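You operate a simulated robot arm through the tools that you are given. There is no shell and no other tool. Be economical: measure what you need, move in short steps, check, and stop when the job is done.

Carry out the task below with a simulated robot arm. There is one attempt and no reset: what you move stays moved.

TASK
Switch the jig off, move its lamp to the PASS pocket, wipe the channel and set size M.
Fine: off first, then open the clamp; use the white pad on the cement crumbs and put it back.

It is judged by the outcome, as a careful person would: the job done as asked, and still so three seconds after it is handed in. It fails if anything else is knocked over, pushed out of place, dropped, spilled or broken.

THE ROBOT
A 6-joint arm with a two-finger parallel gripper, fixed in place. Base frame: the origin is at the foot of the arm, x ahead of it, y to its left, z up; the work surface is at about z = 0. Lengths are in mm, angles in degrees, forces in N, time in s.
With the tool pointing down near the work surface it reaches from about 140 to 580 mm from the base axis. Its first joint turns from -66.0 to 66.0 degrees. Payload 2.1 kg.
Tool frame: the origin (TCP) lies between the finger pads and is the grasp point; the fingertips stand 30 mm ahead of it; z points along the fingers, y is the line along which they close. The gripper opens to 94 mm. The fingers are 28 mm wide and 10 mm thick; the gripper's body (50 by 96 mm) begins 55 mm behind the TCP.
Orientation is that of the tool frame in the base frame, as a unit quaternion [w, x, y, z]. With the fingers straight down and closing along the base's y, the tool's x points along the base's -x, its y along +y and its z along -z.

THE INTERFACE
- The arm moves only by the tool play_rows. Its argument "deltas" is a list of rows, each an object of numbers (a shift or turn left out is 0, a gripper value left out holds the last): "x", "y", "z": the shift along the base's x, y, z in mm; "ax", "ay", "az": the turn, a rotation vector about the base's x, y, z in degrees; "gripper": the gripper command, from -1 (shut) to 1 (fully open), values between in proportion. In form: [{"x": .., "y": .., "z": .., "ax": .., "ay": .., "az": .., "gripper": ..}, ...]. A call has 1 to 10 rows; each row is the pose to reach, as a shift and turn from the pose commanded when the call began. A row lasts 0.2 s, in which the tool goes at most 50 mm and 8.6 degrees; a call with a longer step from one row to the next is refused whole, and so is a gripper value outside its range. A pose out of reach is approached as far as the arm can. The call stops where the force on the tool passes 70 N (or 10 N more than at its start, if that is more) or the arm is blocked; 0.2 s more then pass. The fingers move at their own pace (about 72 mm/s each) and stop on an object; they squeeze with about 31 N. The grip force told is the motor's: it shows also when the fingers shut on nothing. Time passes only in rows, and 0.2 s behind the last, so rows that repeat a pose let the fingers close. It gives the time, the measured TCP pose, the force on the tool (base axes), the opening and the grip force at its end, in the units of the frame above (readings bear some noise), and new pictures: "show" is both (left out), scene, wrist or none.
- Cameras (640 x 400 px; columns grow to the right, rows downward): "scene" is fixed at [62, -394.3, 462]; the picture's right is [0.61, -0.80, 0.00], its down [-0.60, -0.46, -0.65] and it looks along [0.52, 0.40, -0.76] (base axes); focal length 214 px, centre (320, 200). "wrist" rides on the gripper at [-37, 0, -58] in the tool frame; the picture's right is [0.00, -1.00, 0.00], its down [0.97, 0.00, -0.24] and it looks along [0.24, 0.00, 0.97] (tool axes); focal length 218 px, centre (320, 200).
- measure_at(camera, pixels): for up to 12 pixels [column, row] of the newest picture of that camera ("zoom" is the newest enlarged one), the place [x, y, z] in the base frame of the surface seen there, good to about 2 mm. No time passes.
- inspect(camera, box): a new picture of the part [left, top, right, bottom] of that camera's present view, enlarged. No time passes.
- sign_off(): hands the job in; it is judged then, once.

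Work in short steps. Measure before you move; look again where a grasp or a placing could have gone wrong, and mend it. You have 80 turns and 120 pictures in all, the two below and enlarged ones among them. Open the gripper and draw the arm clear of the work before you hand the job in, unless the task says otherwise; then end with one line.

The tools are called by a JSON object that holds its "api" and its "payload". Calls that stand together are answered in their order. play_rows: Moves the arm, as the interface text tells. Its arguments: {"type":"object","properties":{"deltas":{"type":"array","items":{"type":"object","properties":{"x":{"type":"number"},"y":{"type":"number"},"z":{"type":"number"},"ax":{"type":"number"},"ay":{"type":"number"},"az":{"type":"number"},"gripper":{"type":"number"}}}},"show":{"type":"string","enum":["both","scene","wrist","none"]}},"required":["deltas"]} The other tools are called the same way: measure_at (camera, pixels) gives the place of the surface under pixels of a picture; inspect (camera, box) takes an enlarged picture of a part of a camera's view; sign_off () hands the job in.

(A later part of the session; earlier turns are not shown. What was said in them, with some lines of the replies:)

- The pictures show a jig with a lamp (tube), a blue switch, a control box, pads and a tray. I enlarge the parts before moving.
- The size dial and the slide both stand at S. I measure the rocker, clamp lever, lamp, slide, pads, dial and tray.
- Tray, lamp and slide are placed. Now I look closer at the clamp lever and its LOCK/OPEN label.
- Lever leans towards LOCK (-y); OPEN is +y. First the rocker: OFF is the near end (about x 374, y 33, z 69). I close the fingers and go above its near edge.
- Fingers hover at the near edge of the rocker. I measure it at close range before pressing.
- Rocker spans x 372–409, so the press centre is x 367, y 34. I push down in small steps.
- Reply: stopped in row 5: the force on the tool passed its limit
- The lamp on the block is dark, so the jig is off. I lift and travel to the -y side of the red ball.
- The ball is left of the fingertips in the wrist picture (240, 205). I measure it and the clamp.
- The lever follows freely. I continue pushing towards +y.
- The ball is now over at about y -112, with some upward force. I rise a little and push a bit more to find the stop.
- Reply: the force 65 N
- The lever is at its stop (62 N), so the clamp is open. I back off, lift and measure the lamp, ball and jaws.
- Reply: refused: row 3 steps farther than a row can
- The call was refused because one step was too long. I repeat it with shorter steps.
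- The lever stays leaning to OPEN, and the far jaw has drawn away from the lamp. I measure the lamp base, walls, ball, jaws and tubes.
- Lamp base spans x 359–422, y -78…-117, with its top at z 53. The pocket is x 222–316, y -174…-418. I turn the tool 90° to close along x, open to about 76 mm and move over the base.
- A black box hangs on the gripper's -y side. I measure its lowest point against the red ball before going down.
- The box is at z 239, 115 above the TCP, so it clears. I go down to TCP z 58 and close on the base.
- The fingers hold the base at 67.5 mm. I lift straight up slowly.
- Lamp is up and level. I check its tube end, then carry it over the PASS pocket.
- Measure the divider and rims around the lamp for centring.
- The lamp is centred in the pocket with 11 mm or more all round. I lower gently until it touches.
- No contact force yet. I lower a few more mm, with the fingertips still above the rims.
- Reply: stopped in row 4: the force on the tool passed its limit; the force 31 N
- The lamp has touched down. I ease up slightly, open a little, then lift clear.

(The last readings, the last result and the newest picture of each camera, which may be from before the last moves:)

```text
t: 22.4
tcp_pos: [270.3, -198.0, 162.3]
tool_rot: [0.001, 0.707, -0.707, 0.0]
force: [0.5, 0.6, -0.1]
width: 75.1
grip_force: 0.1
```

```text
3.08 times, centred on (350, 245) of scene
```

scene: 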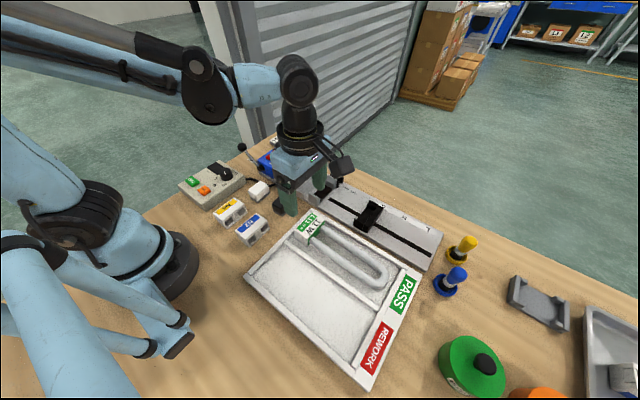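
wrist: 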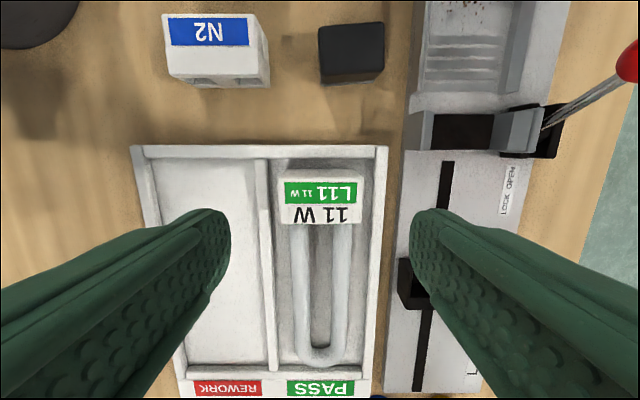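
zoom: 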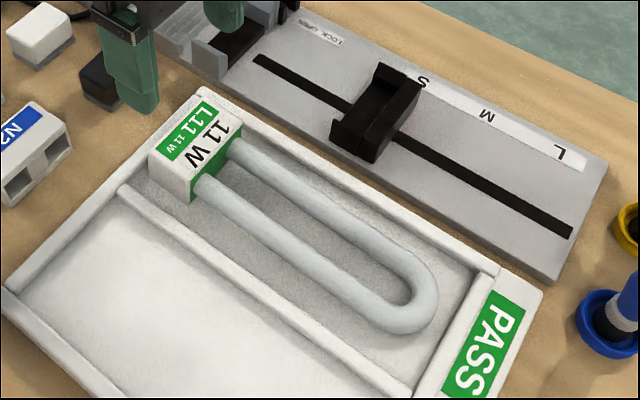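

The lamp lies inside the PASS pocket. Next I move above the white pad and channel to measure both.

{"api": "play_rows", "payload": {"deltas": [{"z": 40}, {"x": 20, "y": 40, "z": 70}, {"x": 40, "y": 80, "z": 80}, {"x": 55, "y": 125, "z": 80}, {"x": 60, "y": 168, "z": 80, "gripper": 1}, {"x": 60, "y": 180, "z": 80}, {"x": 60, "y": 180, "z": 80}], "show": "wrist"}}

{"api": "inspect", "payload": {"camera": "wrist", "box": [260, 90, 440, 260]}}

{"api": "inspect", "payload": {"camera": "scene", "box": [230, 140, 340, 230]}}

```text
refused: row 2 steps farther than a row can; nothing moved
```

```text
2.35 times, centred on (350, 175) of wrist
```

zoom: 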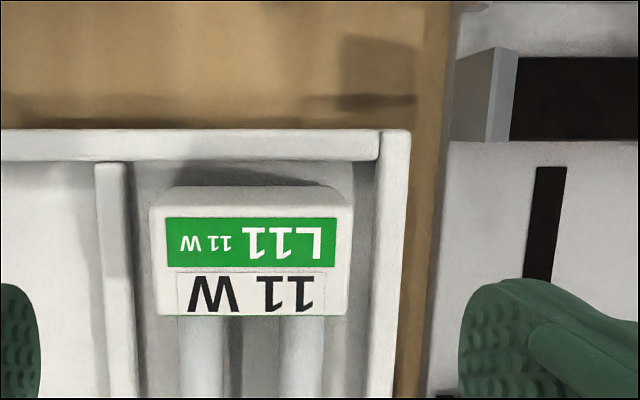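

```text
4.44 times, centred on (285, 185) of scene
```

zoom: 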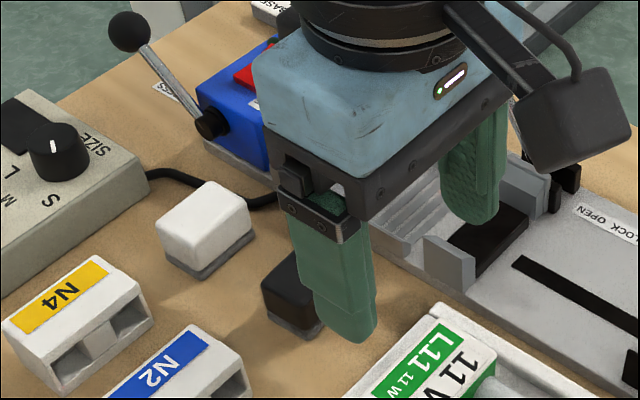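

One step was too long again. I resend with shorter steps.

{"api": "play_rows", "payload": {"deltas": [{"z": 40}, {"x": 10, "y": 30, "z": 70}, {"x": 25, "y": 70, "z": 80}, {"x": 40, "y": 110, "z": 80}, {"x": 50, "y": 150, "z": 80, "gripper": 1}, {"x": 60, "y": 180, "z": 80}, {"x": 60, "y": 180, "z": 80}], "show": "wrist"}}

{"api": "inspect", "payload": {"camera": "wrist", "box": [260, 90, 440, 260]}}

{"api": "inspect", "payload": {"camera": "scene", "box": [230, 140, 340, 230]}}

```text
t: 24.0
tcp_pos: [329.4, -14.8, 241.9]
tool_rot: [0.001, 0.707, -0.707, 0.0]
force: [0.6, 0.5, 0.6]
width: 93.8
grip_force: 0.1
```

wrist: 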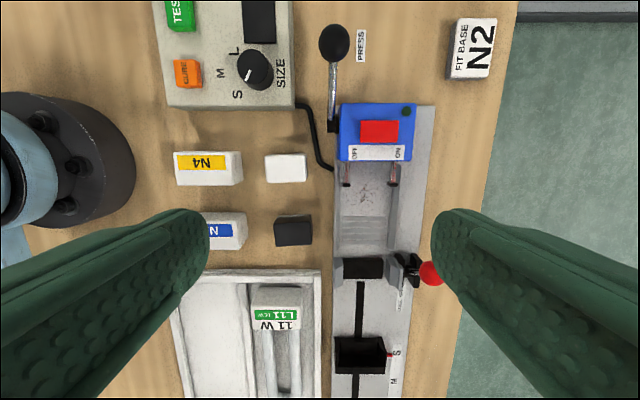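

```text
2.35 times, centred on (350, 175) of wrist
```

zoom: 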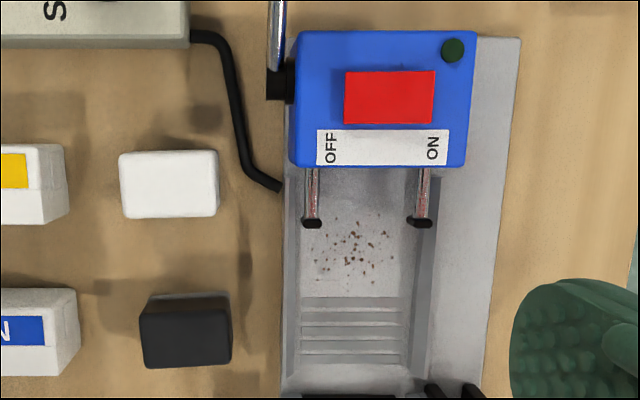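

```text
4.44 times, centred on (285, 185) of scene
```

zoom: 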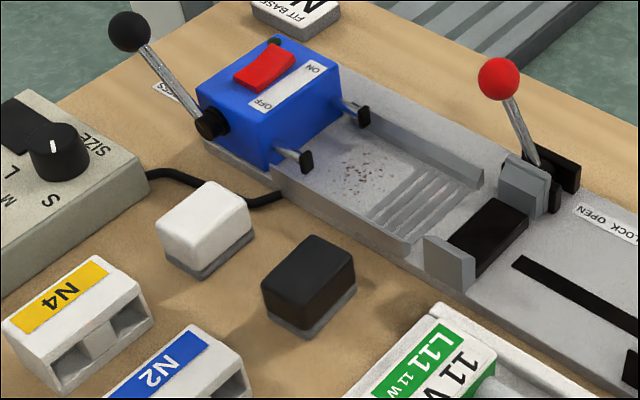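

Crumbs lie just beyond the pin tips. I measure the crumb edges, pins, walls and the pad.

{"api": "measure_at", "payload": {"camera": "wrist", "pixels": [[348, 203], [380, 193], [364, 183], [362, 210], [346, 184], [393, 184], [336, 200], [396, 200], [340, 225], [362, 250]]}}

{"api": "measure_at", "payload": {"camera": "wrist", "pixels": [[267, 168], [305, 168], [285, 157], [285, 181], [285, 184], [300, 182], [255, 168], [320, 150], [293, 230], [300, 170]]}}

{"api": "measure_at", "payload": {"camera": "scene", "pixels": [[299, 179], [312, 165], [276, 199], [280, 203], [269, 193], [290, 193], [276, 183], [319, 180], [325, 172]]}}

```text
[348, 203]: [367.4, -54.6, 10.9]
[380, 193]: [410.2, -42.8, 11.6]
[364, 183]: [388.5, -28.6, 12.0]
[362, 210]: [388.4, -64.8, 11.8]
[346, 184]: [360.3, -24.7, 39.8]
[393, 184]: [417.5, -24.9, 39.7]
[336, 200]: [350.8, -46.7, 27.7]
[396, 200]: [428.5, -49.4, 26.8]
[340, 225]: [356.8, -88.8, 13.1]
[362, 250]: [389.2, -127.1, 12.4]
```

```text
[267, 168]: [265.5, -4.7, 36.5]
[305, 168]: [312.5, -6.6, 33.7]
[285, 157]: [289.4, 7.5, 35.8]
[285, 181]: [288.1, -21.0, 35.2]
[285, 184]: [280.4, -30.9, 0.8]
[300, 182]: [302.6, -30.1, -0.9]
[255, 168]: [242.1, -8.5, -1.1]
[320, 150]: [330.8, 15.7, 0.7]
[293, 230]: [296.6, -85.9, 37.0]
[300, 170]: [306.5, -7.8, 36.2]
```

```text
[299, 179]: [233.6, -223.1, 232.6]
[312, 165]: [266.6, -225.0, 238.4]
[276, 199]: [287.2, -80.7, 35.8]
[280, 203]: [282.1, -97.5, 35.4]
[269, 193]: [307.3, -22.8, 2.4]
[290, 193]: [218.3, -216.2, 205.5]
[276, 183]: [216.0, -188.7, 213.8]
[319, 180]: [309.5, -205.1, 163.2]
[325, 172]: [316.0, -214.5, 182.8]
```

Pad: centre (289, -7), about 47 × 29 × 37 high. Crumbs: x 367–410, y -28…-65, floor z 11.5. I open to 70 mm and grip the pad's upper part along x.

{"api": "play_rows", "payload": {"deltas": [{"x": -25, "y": 5, "z": -30, "gripper": 0.5}, {"x": -40.4, "y": 8, "z": -70}, {"x": -40.4, "y": 8, "z": -115}, {"x": -40.4, "y": 8, "z": -155}, {"x": -40.4, "y": 8, "z": -180}, {"x": -40.4, "y": 8, "z": -193}, {"x": -40.4, "y": 8, "z": -193, "gripper": -1}, {"x": -40.4, "y": 8, "z": -193}, {"x": -40.4, "y": 8, "z": -193}]}}

{"api": "inspect", "payload": {"camera": "scene", "box": [210, 130, 330, 230]}}

```text
t: 26.0
tcp_pos: [289.1, -8.4, 48.8]
tool_rot: [0.0, 0.707, -0.707, -0.001]
force: [0.0, -0.5, -0.4]
width: 48.9
grip_force: 30.7
```

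scene: 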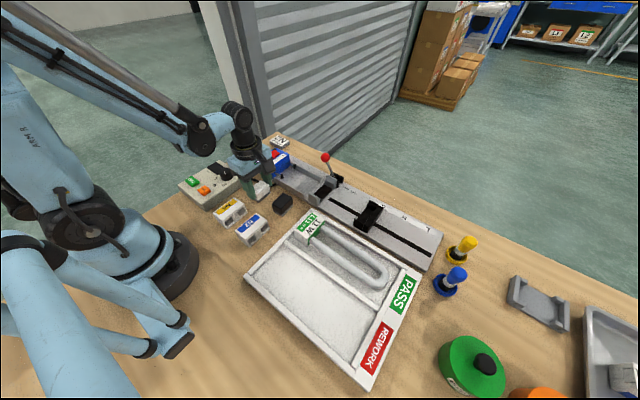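
wrist: 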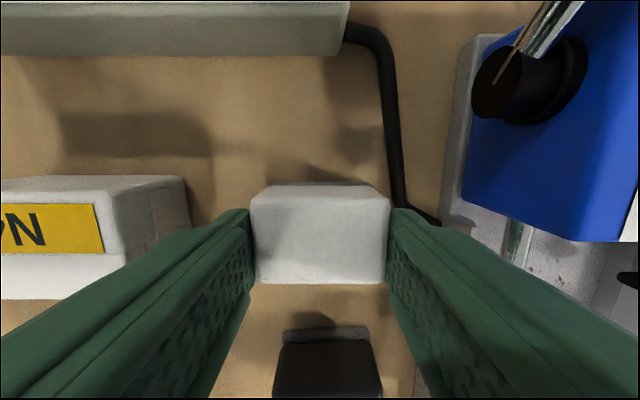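

```text
4.00 times, centred on (270, 180) of scene
```

zoom: 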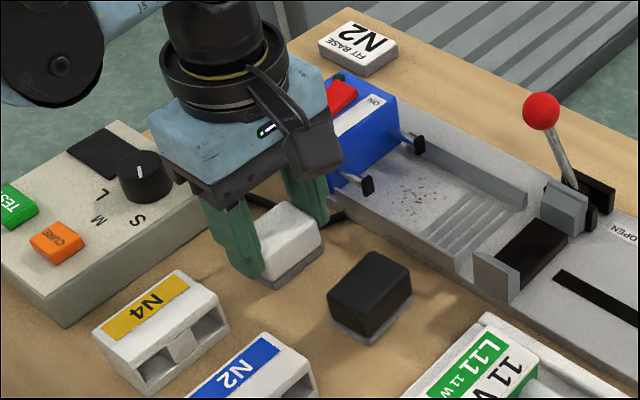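

Pad held (48.9 mm). I lift, go over the crumbs and lower to just above the channel floor.

{"api": "play_rows", "payload": {"deltas": [{"z": 35}, {"z": 70}, {"x": 35, "y": -20, "z": 75}, {"x": 75, "y": -40, "z": 75}, {"x": 99.9, "y": -50, "z": 70}, {"x": 99.9, "y": -50, "z": 40}, {"x": 99.9, "y": -50, "z": 20}, {"x": 99.9, "y": -50, "z": 20}]}}

{"api": "inspect", "payload": {"camera": "scene", "box": [250, 120, 350, 210]}}

```text
t: 27.8
tcp_pos: [390.9, -57.5, 66.7]
tool_rot: [0.001, 0.707, -0.707, 0.0]
force: [0.2, 0.4, -0.8]
width: 48.9
grip_force: 31.0
```

scene: 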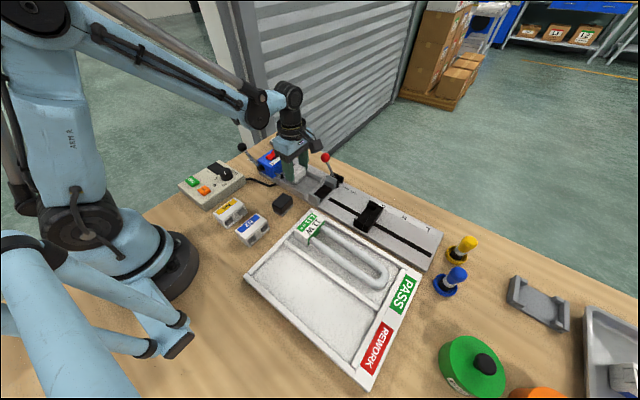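
wrist: 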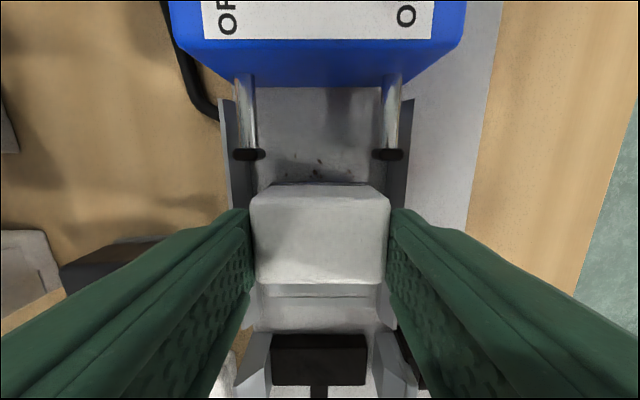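

```text
4.44 times, centred on (300, 165) of scene
```

zoom: 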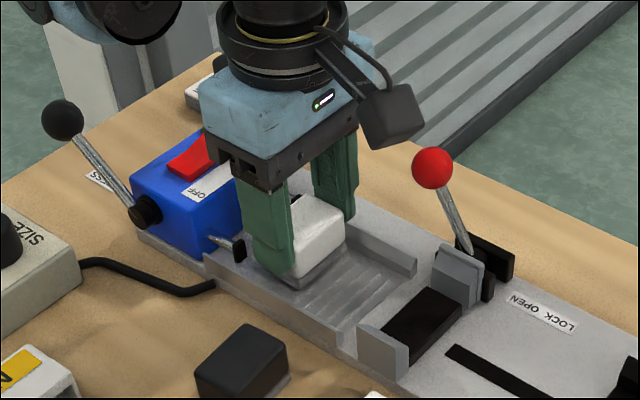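

Pad hangs about 6 mm over the floor, between the pin tips and the ridges. I lower to light contact.

{"api": "play_rows", "payload": {"deltas": [{"z": -4}, {"z": -6}, {"z": -7}, {"z": -7.5}], "show": "none"}}

```text
t: 28.8
tcp_pos: [388.9, -58.1, 61.4]
tool_rot: [0.001, 0.707, -0.707, 0.0]
force: [0.4, 0.0, 0.6]
width: 49.1
grip_force: 30.7
```

Still barely touching. I lower 1.5 mm more and stroke in y, stopping short of the pins.

{"api": "play_rows", "payload": {"deltas": [{"z": -1.5}, {"y": 6, "z": -1.5}, {"y": 13, "z": -1.5}, {"y": 4, "z": -1.5}, {"y": -6, "z": -1.5}, {"y": 4, "z": -1.5}, {"y": 13, "z": -1.5}, {"y": 4, "z": -1.5}, {"y": -6, "z": -1.5}]}}

{"api": "inspect", "payload": {"camera": "wrist", "box": [210, 80, 430, 220]}}

```text
t: 30.8
tcp_pos: [388.9, -64.9, 58.9]
tool_rot: [0.0, 0.708, -0.706, -0.001]
force: [-0.1, 4.0, 9.0]
width: 49.2
grip_force: 31.3
```

scene: 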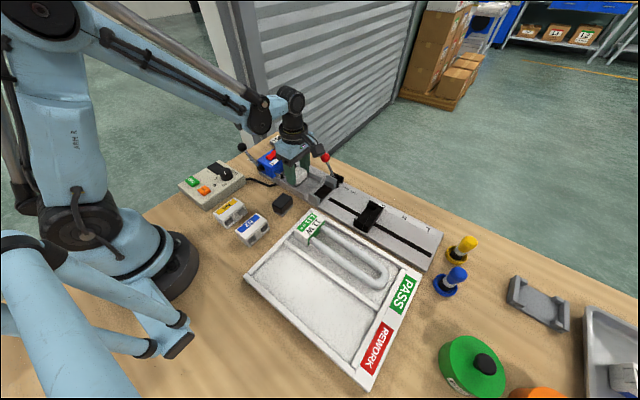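
wrist: 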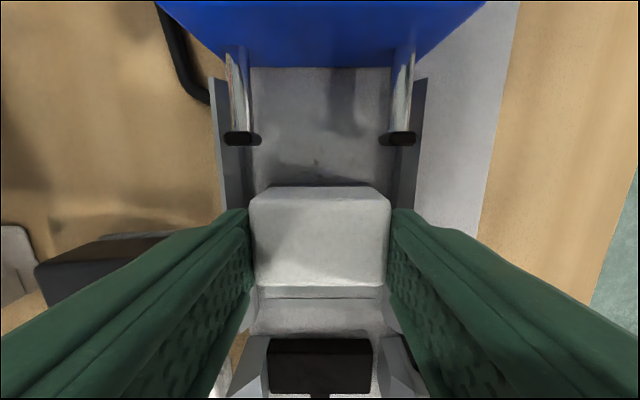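

```text
2.86 times, centred on (320, 150) of wrist
```

zoom: 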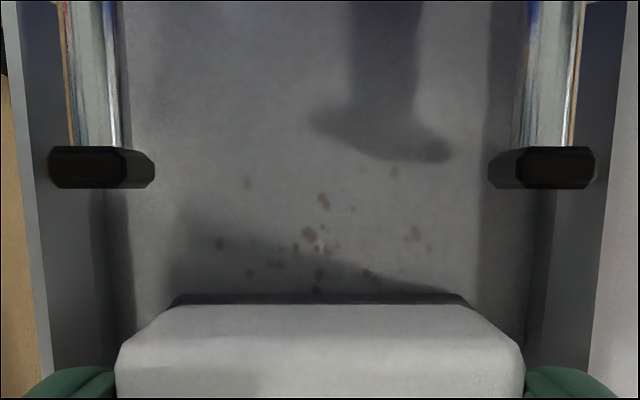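

The crumbs are fading with rubbing; faint ones remain near zoom (320, 200–280) and (395, 172). I measure the outermost ones.

{"api": "measure_at", "payload": {"camera": "zoom", "pixels": [[395, 172], [247, 183], [323, 200], [219, 244], [430, 247], [150, 180], [490, 180], [320, 297]]}}

{"api": "play_rows", "payload": {"deltas": [{"y": 10}, {"y": 20}, {"y": 10}, {"y": 0}, {"y": 10}, {"y": 20}, {"y": 10}, {"y": 0}, {"y": -3}], "show": "none"}}

{"api": "inspect", "payload": {"camera": "wrist", "box": [210, 80, 430, 220]}}

```text
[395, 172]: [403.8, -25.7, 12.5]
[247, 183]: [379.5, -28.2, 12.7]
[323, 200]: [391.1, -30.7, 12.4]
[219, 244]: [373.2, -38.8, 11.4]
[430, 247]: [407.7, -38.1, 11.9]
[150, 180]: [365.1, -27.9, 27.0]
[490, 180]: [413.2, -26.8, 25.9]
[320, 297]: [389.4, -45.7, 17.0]
```

```text
t: 32.8
tcp_pos: [389.6, -68.6, 58.6]
tool_rot: [-0.001, -0.707, 0.707, 0.0]
force: [-0.2, -0.4, -0.7]
width: 48.8
grip_force: 30.7
```

```text
2.86 times, centred on (320, 150) of wrist
```

zoom: 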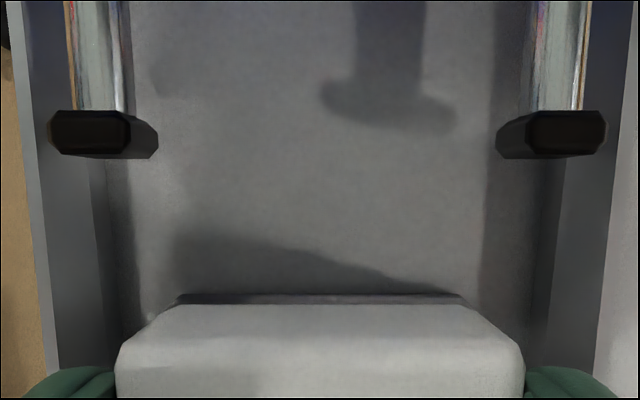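

The visible floor is clean. I lift the pad and check underneath where it stood.

{"api": "play_rows", "payload": {"deltas": [{"z": 20}, {"z": 60}, {"z": 65, "x": -35, "y": 15}, {"z": 65, "x": -75, "y": 35}, {"z": 65, "x": -99.5, "y": 58}, {"z": 65, "x": -99.5, "y": 58}]}}

{"api": "inspect", "payload": {"camera": "scene", "box": [250, 130, 350, 210]}}

{"api": "inspect", "payload": {"camera": "wrist", "box": [360, 100, 640, 300]}}

```text
t: 34.2
tcp_pos: [291.9, -7.6, 124.4]
tool_rot: [0.001, 0.707, -0.707, 0.0]
force: [0.1, -0.3, -0.4]
width: 48.8
grip_force: 31.4
```

scene: 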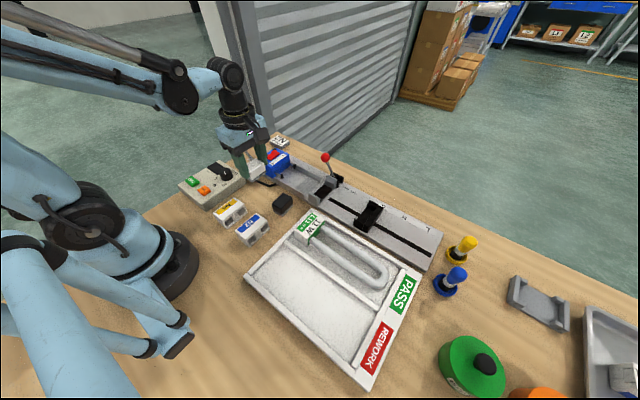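
wrist: 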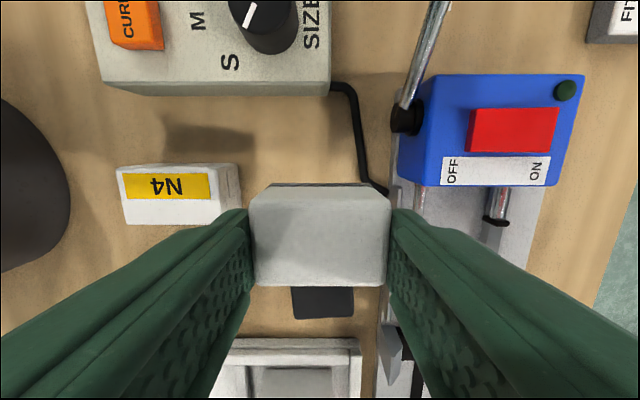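

```text
5.00 times, centred on (300, 170) of scene
```

zoom: 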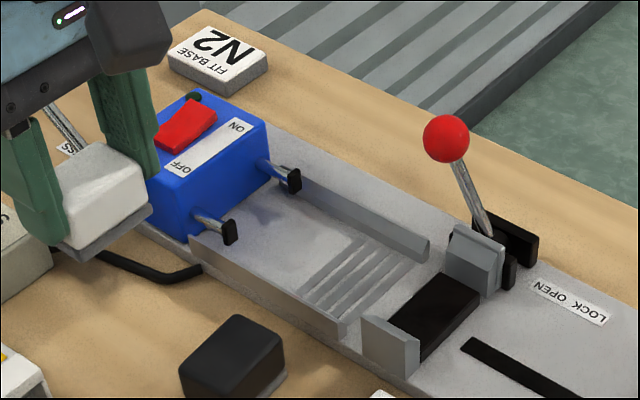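

```text
2.00 times, centred on (500, 200) of wrist
```

zoom: 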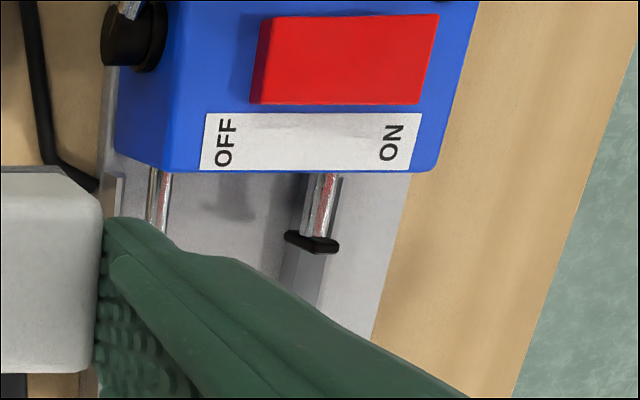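

The channel is clean. I set the pad back on its old spot, watching for contact.

{"api": "play_rows", "payload": {"deltas": [{"x": -0.4, "y": 1, "z": -40}, {"x": -0.4, "y": 1, "z": -65}, {"x": -0.4, "y": 1, "z": -72}, {"x": -0.4, "y": 1, "z": -74}, {"x": -0.4, "y": 1, "z": -75.5}, {"x": -0.4, "y": 1, "z": -75.5}], "show": "none"}}

{"api": "inspect", "payload": {"camera": "scene", "box": [210, 130, 330, 230]}}

```text
t: 35.6
tcp_pos: [289.9, -7.6, 48.5]
tool_rot: [0.001, 0.707, -0.707, -0.001]
force: [1.2, -0.8, 0.4]
width: 48.9
grip_force: 31.1
```

```text
4.00 times, centred on (270, 180) of scene
```

zoom: 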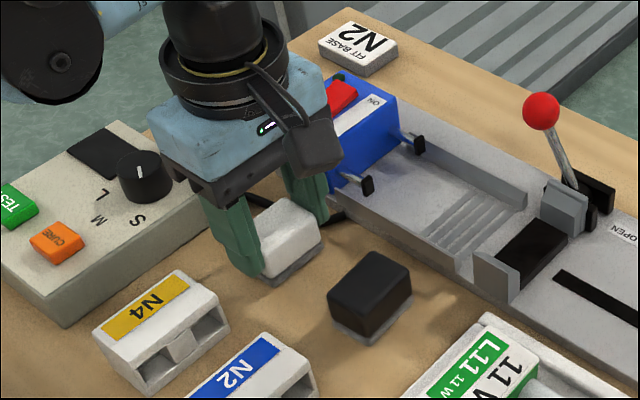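

The pad is back where it was. I release it, opening only to about 65 mm, and rise.

{"api": "play_rows", "payload": {"deltas": [{"z": -0.7}, {"z": -0.7, "gripper": 0.4}, {"z": -0.7}, {"z": -0.7}, {"z": 25}, {"z": 70}, {"z": 115}, {"z": 160}]}}

{"api": "inspect", "payload": {"camera": "wrist", "box": [120, 0, 400, 200]}}

```text
t: 37.4
tcp_pos: [290.9, -9.2, 208.0]
tool_rot: [0.002, 0.708, -0.707, 0.0]
force: [-0.1, -0.4, -0.3]
width: 65.8
grip_force: 0.0
```

scene: 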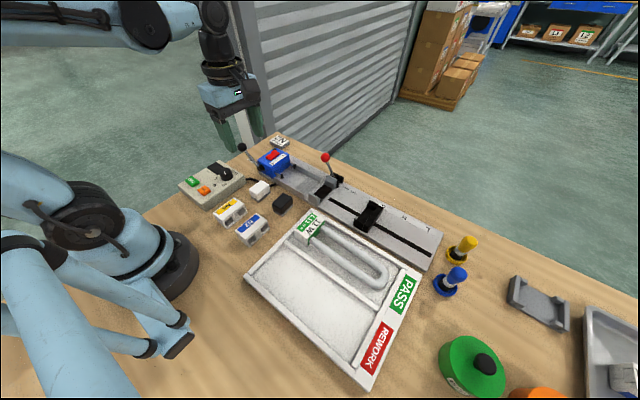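
wrist: 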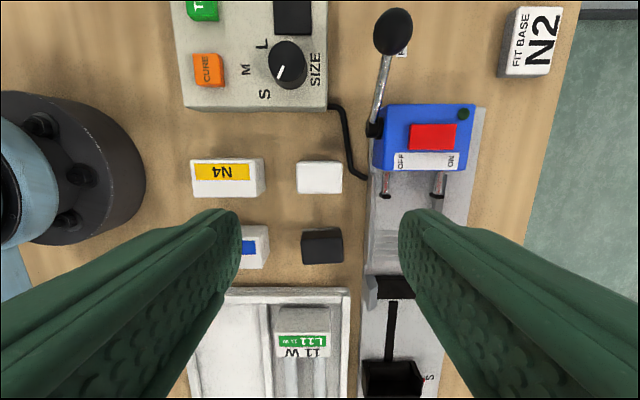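

```text
2.00 times, centred on (260, 100) of wrist
```

zoom: 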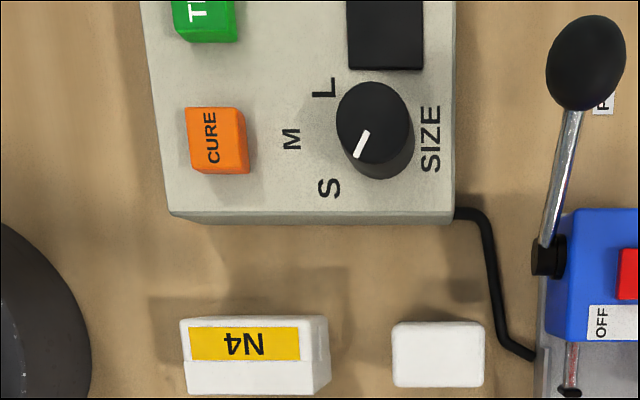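

The pad is back and the channel clean. Now the SIZE dial, whose pointer is at S; I measure its centre, the box top and the labels.

{"api": "measure_at", "payload": {"camera": "zoom", "pixels": [[373, 90], [373, 120], [373, 155], [340, 122], [406, 122], [358, 150], [366, 135], [291, 138], [328, 188], [325, 88], [385, 60], [240, 150]]}}

{"api": "inspect", "payload": {"camera": "wrist", "box": [235, 20, 345, 110]}}

```text
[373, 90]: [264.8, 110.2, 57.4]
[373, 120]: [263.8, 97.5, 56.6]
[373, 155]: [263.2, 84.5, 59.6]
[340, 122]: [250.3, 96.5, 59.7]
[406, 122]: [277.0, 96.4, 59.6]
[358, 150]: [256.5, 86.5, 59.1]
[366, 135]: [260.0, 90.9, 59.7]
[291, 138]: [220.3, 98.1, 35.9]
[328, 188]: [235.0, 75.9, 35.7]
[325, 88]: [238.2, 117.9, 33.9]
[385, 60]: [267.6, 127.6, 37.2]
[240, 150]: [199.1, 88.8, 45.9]
```

```text
4.44 times, centred on (290, 65) of wrist
```

zoom: 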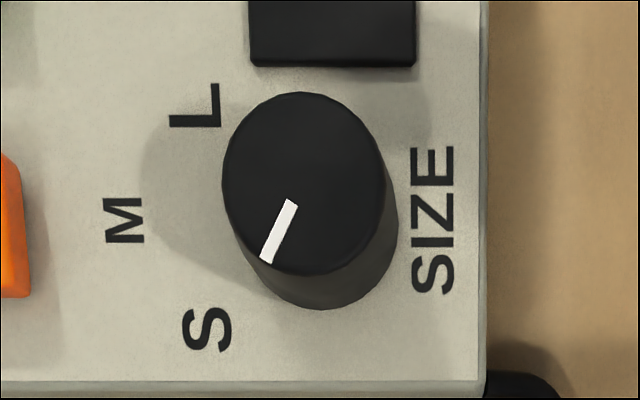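

Dial: centre (264, 97), radius 13.5, top z 59; box top z 36. The pointer is about 57° off M. I go above it, turn the tool +30° beforehand and open to about 47 mm.

{"api": "play_rows", "payload": {"deltas": [{"x": -8, "y": 35, "az": 8, "gripper": 0.0}, {"x": -16, "y": 70, "az": 16}, {"x": -26, "y": 105, "az": 24}, {"x": -26, "y": 105, "z": -40, "az": 30}, {"x": -26, "y": 105, "z": -80, "az": 30}, {"x": -26, "y": 105, "z": -105, "az": 30}, {"x": -26, "y": 105, "z": -105, "az": 30}]}}

{"api": "inspect", "payload": {"camera": "scene", "box": [170, 120, 270, 220]}}

```text
t: 39.0
tcp_pos: [262.2, 98.6, 103.4]
tool_rot: [0.001, 0.866, -0.499, 0.0]
force: [0.5, -0.1, 0.2]
width: 47.0
grip_force: 0.0
```

scene: 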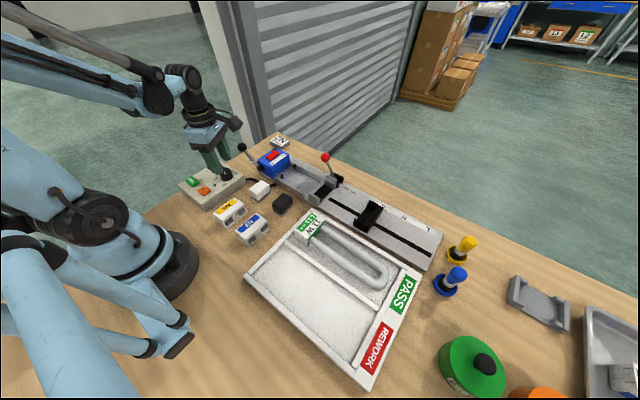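
wrist: 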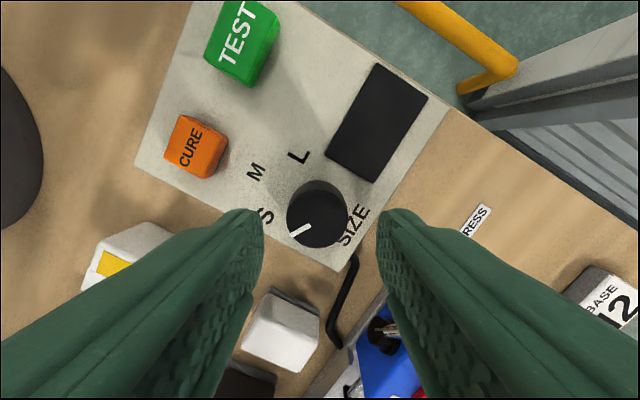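

```text
4.00 times, centred on (220, 170) of scene
```

zoom: 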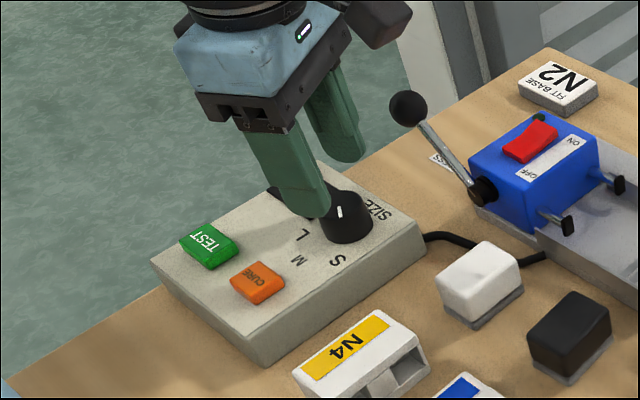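

Dial is centred between the fingers. I lower to tip z 42 and close.

{"api": "play_rows", "payload": {"deltas": [{"x": 1, "y": -1, "z": -15}, {"x": 1, "y": -1, "z": -25}, {"x": 1, "y": -1, "z": -31}, {"x": 1, "y": -1, "z": -31, "gripper": -1}, {"x": 1, "y": -1, "z": -31}, {"x": 1, "y": -1, "z": -31}]}}

```text
t: 40.4
tcp_pos: [264.2, 97.1, 72.5]
tool_rot: [0.002, 0.866, -0.5, -0.001]
force: [-6.4, -5.9, -3.7]
width: 32.3
grip_force: 44.9
```

scene: 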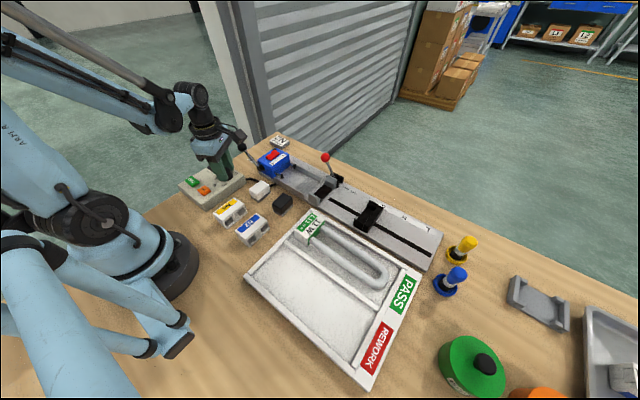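
wrist: 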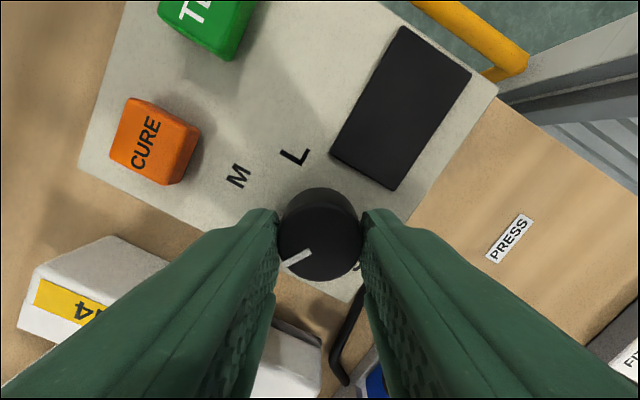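

Gripped (32 mm). I turn -57° about z in steps.

{"api": "play_rows", "payload": {"deltas": [{"az": -8}, {"az": -16}, {"az": -24}, {"az": -32}, {"az": -40}, {"az": -48}, {"az": -54}, {"az": -57}, {"az": -57}]}}

{"api": "inspect", "payload": {"camera": "wrist", "box": [200, 120, 440, 270]}}

```text
t: 42.4
tcp_pos: [262.4, 96.0, 72.1]
tool_rot: [-0.007, -0.522, 0.853, 0.005]
force: [-40.9, 9.6, -1.8]
width: 32.3
grip_force: 44.5
```

scene: 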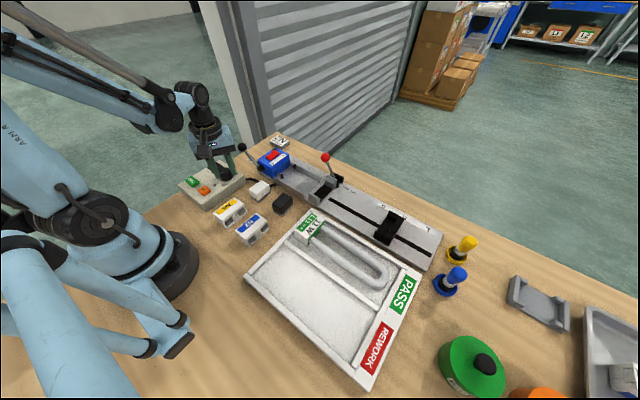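
wrist: 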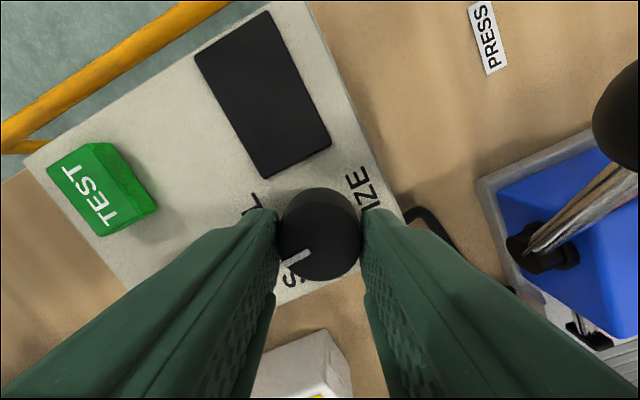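

```text
2.67 times, centred on (320, 195) of wrist
```

zoom: 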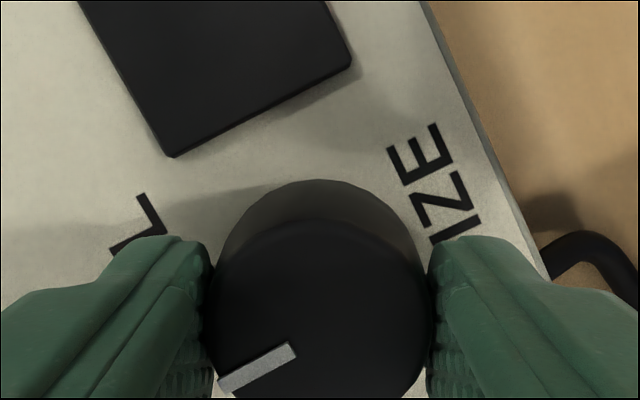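

The slide on the jig has moved along with the dial. I release the dial and rise to check both.

{"api": "play_rows", "payload": {"deltas": [{"gripper": 0.0}, {}, {"z": 30}, {"z": 70}, {"z": 115}, {"z": 150}]}}

{"api": "inspect", "payload": {"camera": "wrist", "box": [200, 80, 440, 230]}}

{"api": "inspect", "payload": {"camera": "scene", "box": [310, 150, 450, 270]}}

{"api": "inspect", "payload": {"camera": "scene", "box": [170, 140, 260, 220]}}

```text
t: 43.8
tcp_pos: [265.4, 93.9, 221.4]
tool_rot: [-0.001, -0.522, 0.853, 0.001]
force: [-0.3, -0.5, 0.9]
width: 47.0
grip_force: 0.1
```

scene: 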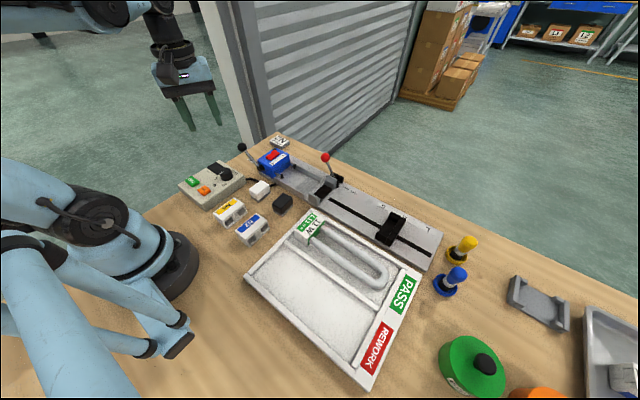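
wrist: 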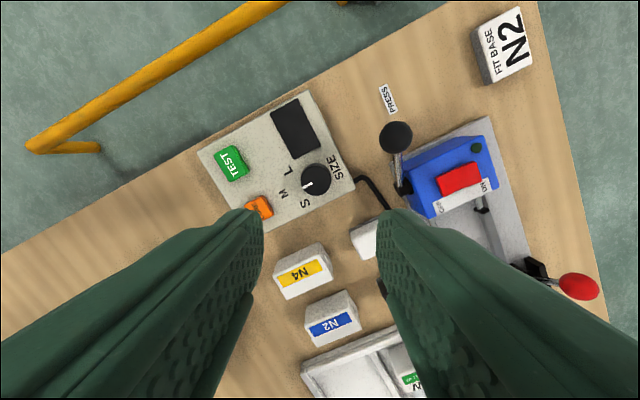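

```text
2.67 times, centred on (320, 155) of wrist
```

zoom: 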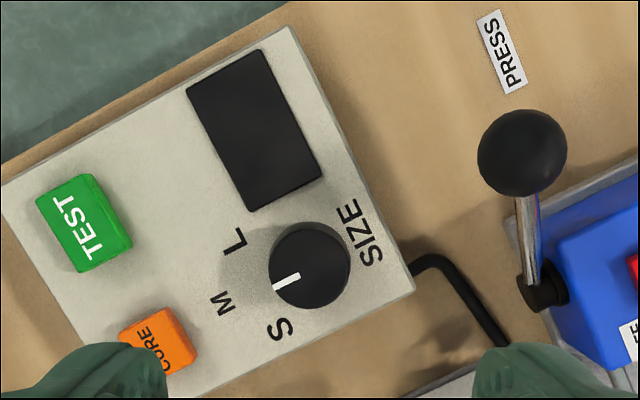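

```text
3.33 times, centred on (380, 210) of scene
```

zoom: 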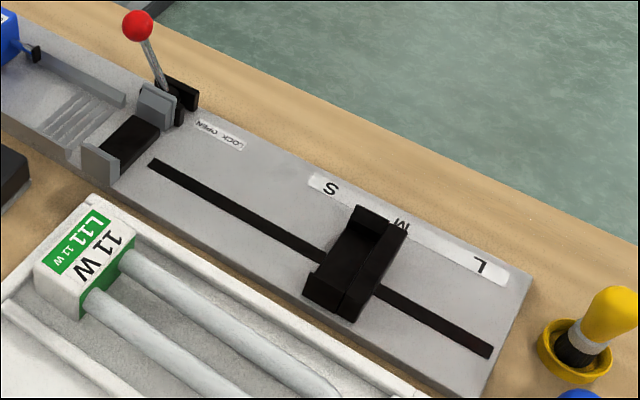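

```text
5.00 times, centred on (215, 180) of scene
```

zoom: 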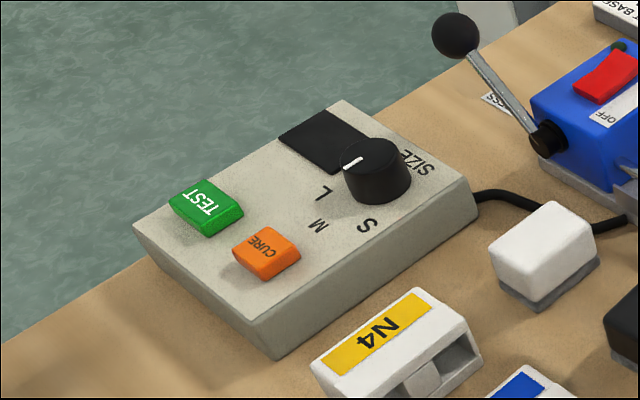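

The dial points at M, and the slide looks near M. I measure the pointer, then fly over the slide to check its red mark.

{"api": "measure_at", "payload": {"camera": "wrist", "pixels": [[304, 186], [308, 184], [312, 182], [316, 179]]}}

{"api": "play_rows", "payload": {"deltas": [{"x": 5, "y": -40, "z": 20, "az": 8}, {"x": 10, "y": -80, "z": 40, "az": 16}, {"x": 15, "y": -125, "z": 55, "az": 24}, {"x": 20, "y": -170, "z": 60, "az": 27}, {"x": 30, "y": -215, "z": 60, "az": 27}, {"x": 45, "y": -260, "z": 60, "az": 27}, {"x": 60, "y": -300, "z": 60, "az": 27}, {"x": 60, "y": -325, "z": 60, "az": 27}, {"x": 60, "y": -325, "z": 60, "az": 27}]}}

{"api": "inspect", "payload": {"camera": "wrist", "box": [300, 100, 480, 260]}}

```text
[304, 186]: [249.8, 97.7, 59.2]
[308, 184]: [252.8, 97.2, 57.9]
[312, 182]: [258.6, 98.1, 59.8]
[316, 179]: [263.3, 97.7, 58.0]
```

```text
t: 45.8
tcp_pos: [324.8, -228.6, 284.3]
tool_rot: [-0.001, -0.707, 0.707, 0.0]
force: [0.2, 0.0, 0.4]
width: 46.9
grip_force: 0.0
```

scene: 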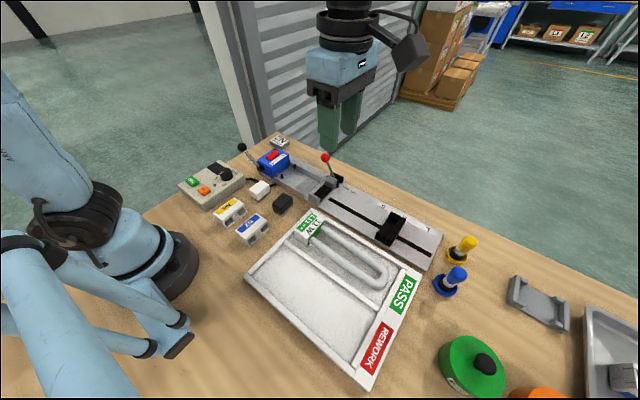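
wrist: 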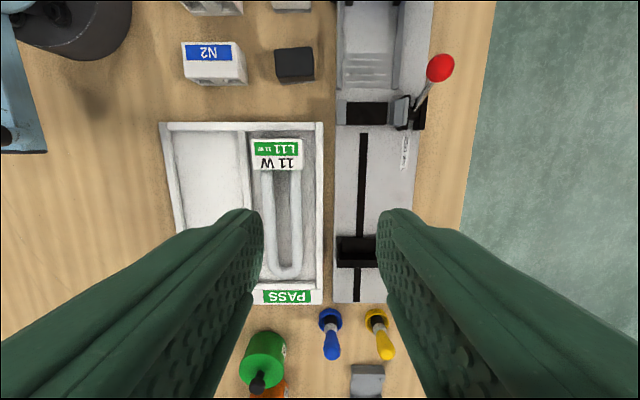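

```text
2.50 times, centred on (390, 180) of wrist
```

zoom: 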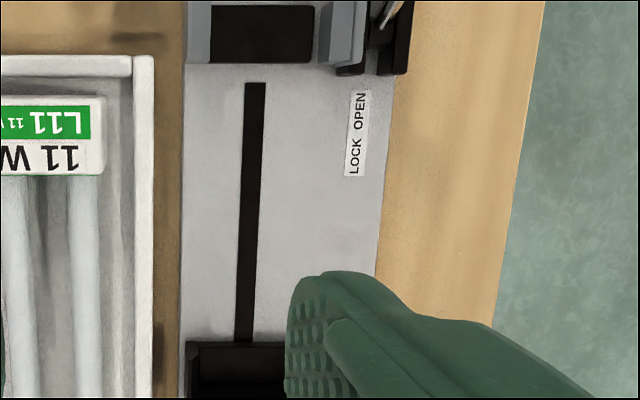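

The dial points exactly at M. A finger hides the slide mark, so I move on in -y to see it.

{"api": "play_rows", "payload": {"deltas": [{"y": -45}, {"y": -90}, {"y": -120, "x": 20}, {"y": -120, "x": 20}], "show": "wrist"}}

{"api": "inspect", "payload": {"camera": "wrist", "box": [290, 60, 450, 210]}}

```text
t: 46.8
tcp_pos: [344.7, -350.4, 284.5]
tool_rot: [0.001, 0.707, -0.707, 0.0]
force: [0.1, -0.4, 1.4]
width: 47.0
grip_force: 0.1
```

wrist: 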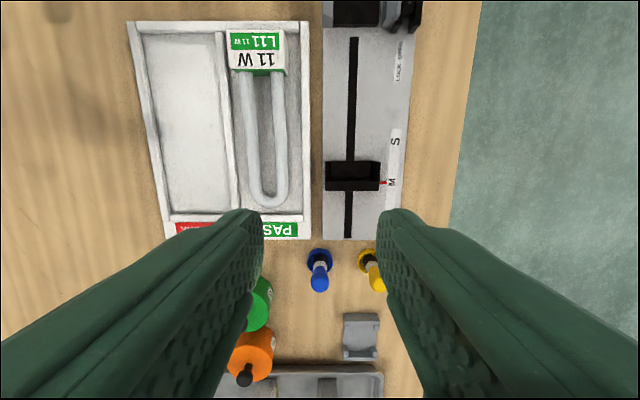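

```text
2.67 times, centred on (370, 135) of wrist
```

zoom: 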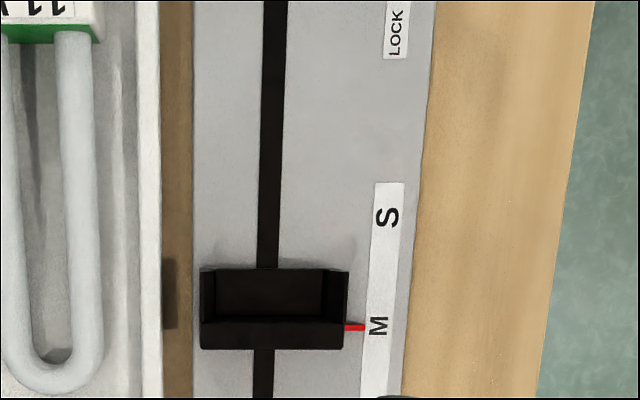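

The red mark stands at M. I open the gripper, draw back to a clear spot and take a last look.

{"api": "play_rows", "payload": {"deltas": [{"z": 40, "gripper": 1}, {"y": 40, "z": 60}, {"y": 85, "z": 70}, {"x": -20, "y": 130, "z": 80}, {"x": -20, "y": 175, "z": 80}, {"x": -20, "y": 220, "z": 80}, {"x": -20, "y": 265, "z": 80}, {"x": -20, "y": 310, "z": 80}, {"x": -20, "y": 340, "z": 80}]}}

{"api": "inspect", "payload": {"camera": "scene", "box": [170, 110, 460, 390]}}

```text
refused: row 4 steps farther than a row can; nothing moved
```

```text
1.43 times, centred on (315, 250) of scene
```

zoom: 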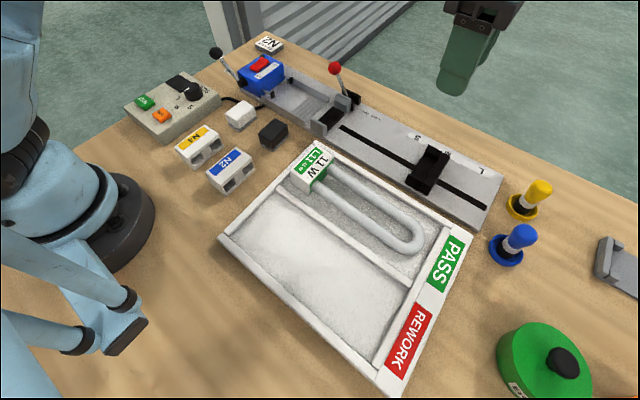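

One step was too long. I send it again with shorter steps.

{"api": "play_rows", "payload": {"deltas": [{"z": 40, "gripper": 1}, {"y": 30, "z": 70}, {"y": 75, "z": 80}, {"y": 120, "z": 80}, {"y": 165, "z": 80}, {"y": 210, "z": 80}, {"y": 250, "z": 80}, {"y": 250, "z": 80}]}}

{"api": "inspect", "payload": {"camera": "scene", "box": [170, 120, 350, 250]}}

```text
t: 48.6
tcp_pos: [340.2, -97.5, 362.1]
tool_rot: [0.001, 0.707, -0.707, 0.0]
force: [-0.3, 0.5, -0.7]
width: 94.0
grip_force: 0.0
out of reach, approached as far as the arm can: row 2
```

scene: 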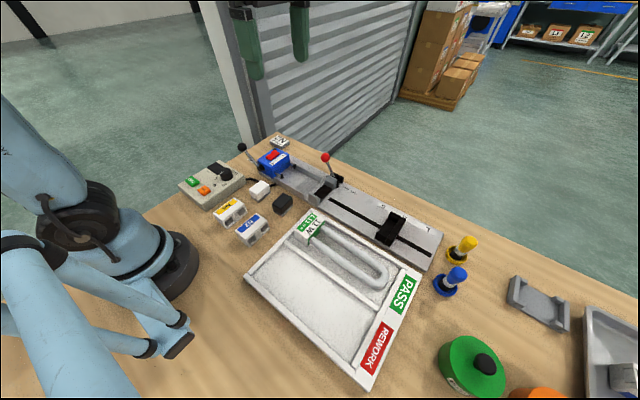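
wrist: 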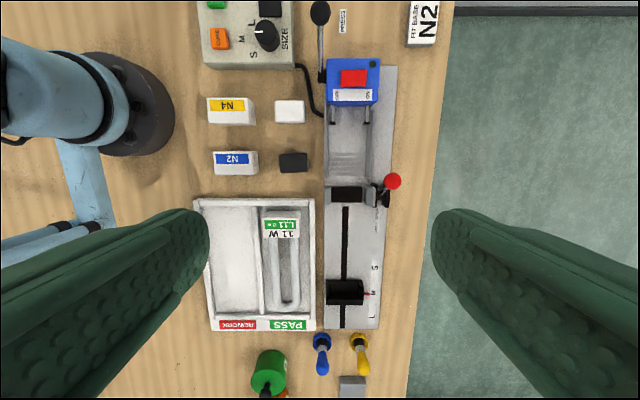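

```text
3.08 times, centred on (260, 185) of scene
```

zoom: 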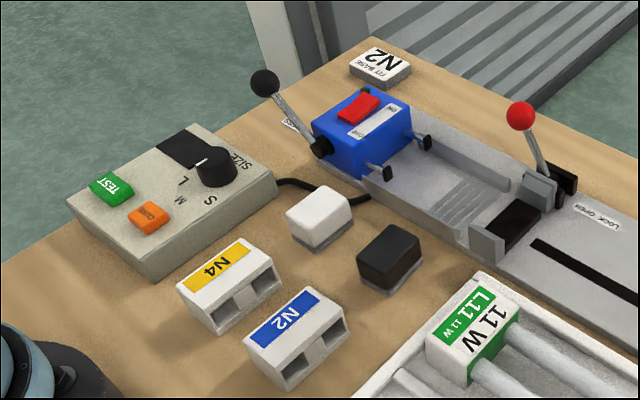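

The jig is off, the clamp open, the lamp in PASS, the channel clean, the pad back and the size at M. The gripper is open and the arm clear, so I hand it in.

{"api": "sign_off", "payload": {}}

```text
The job is handed in.
```

The jig is off, its clamp is open, the lamp is in the PASS pocket, the channel is wiped clean with the white pad back in its place, and both the dial and the slide are at size M.
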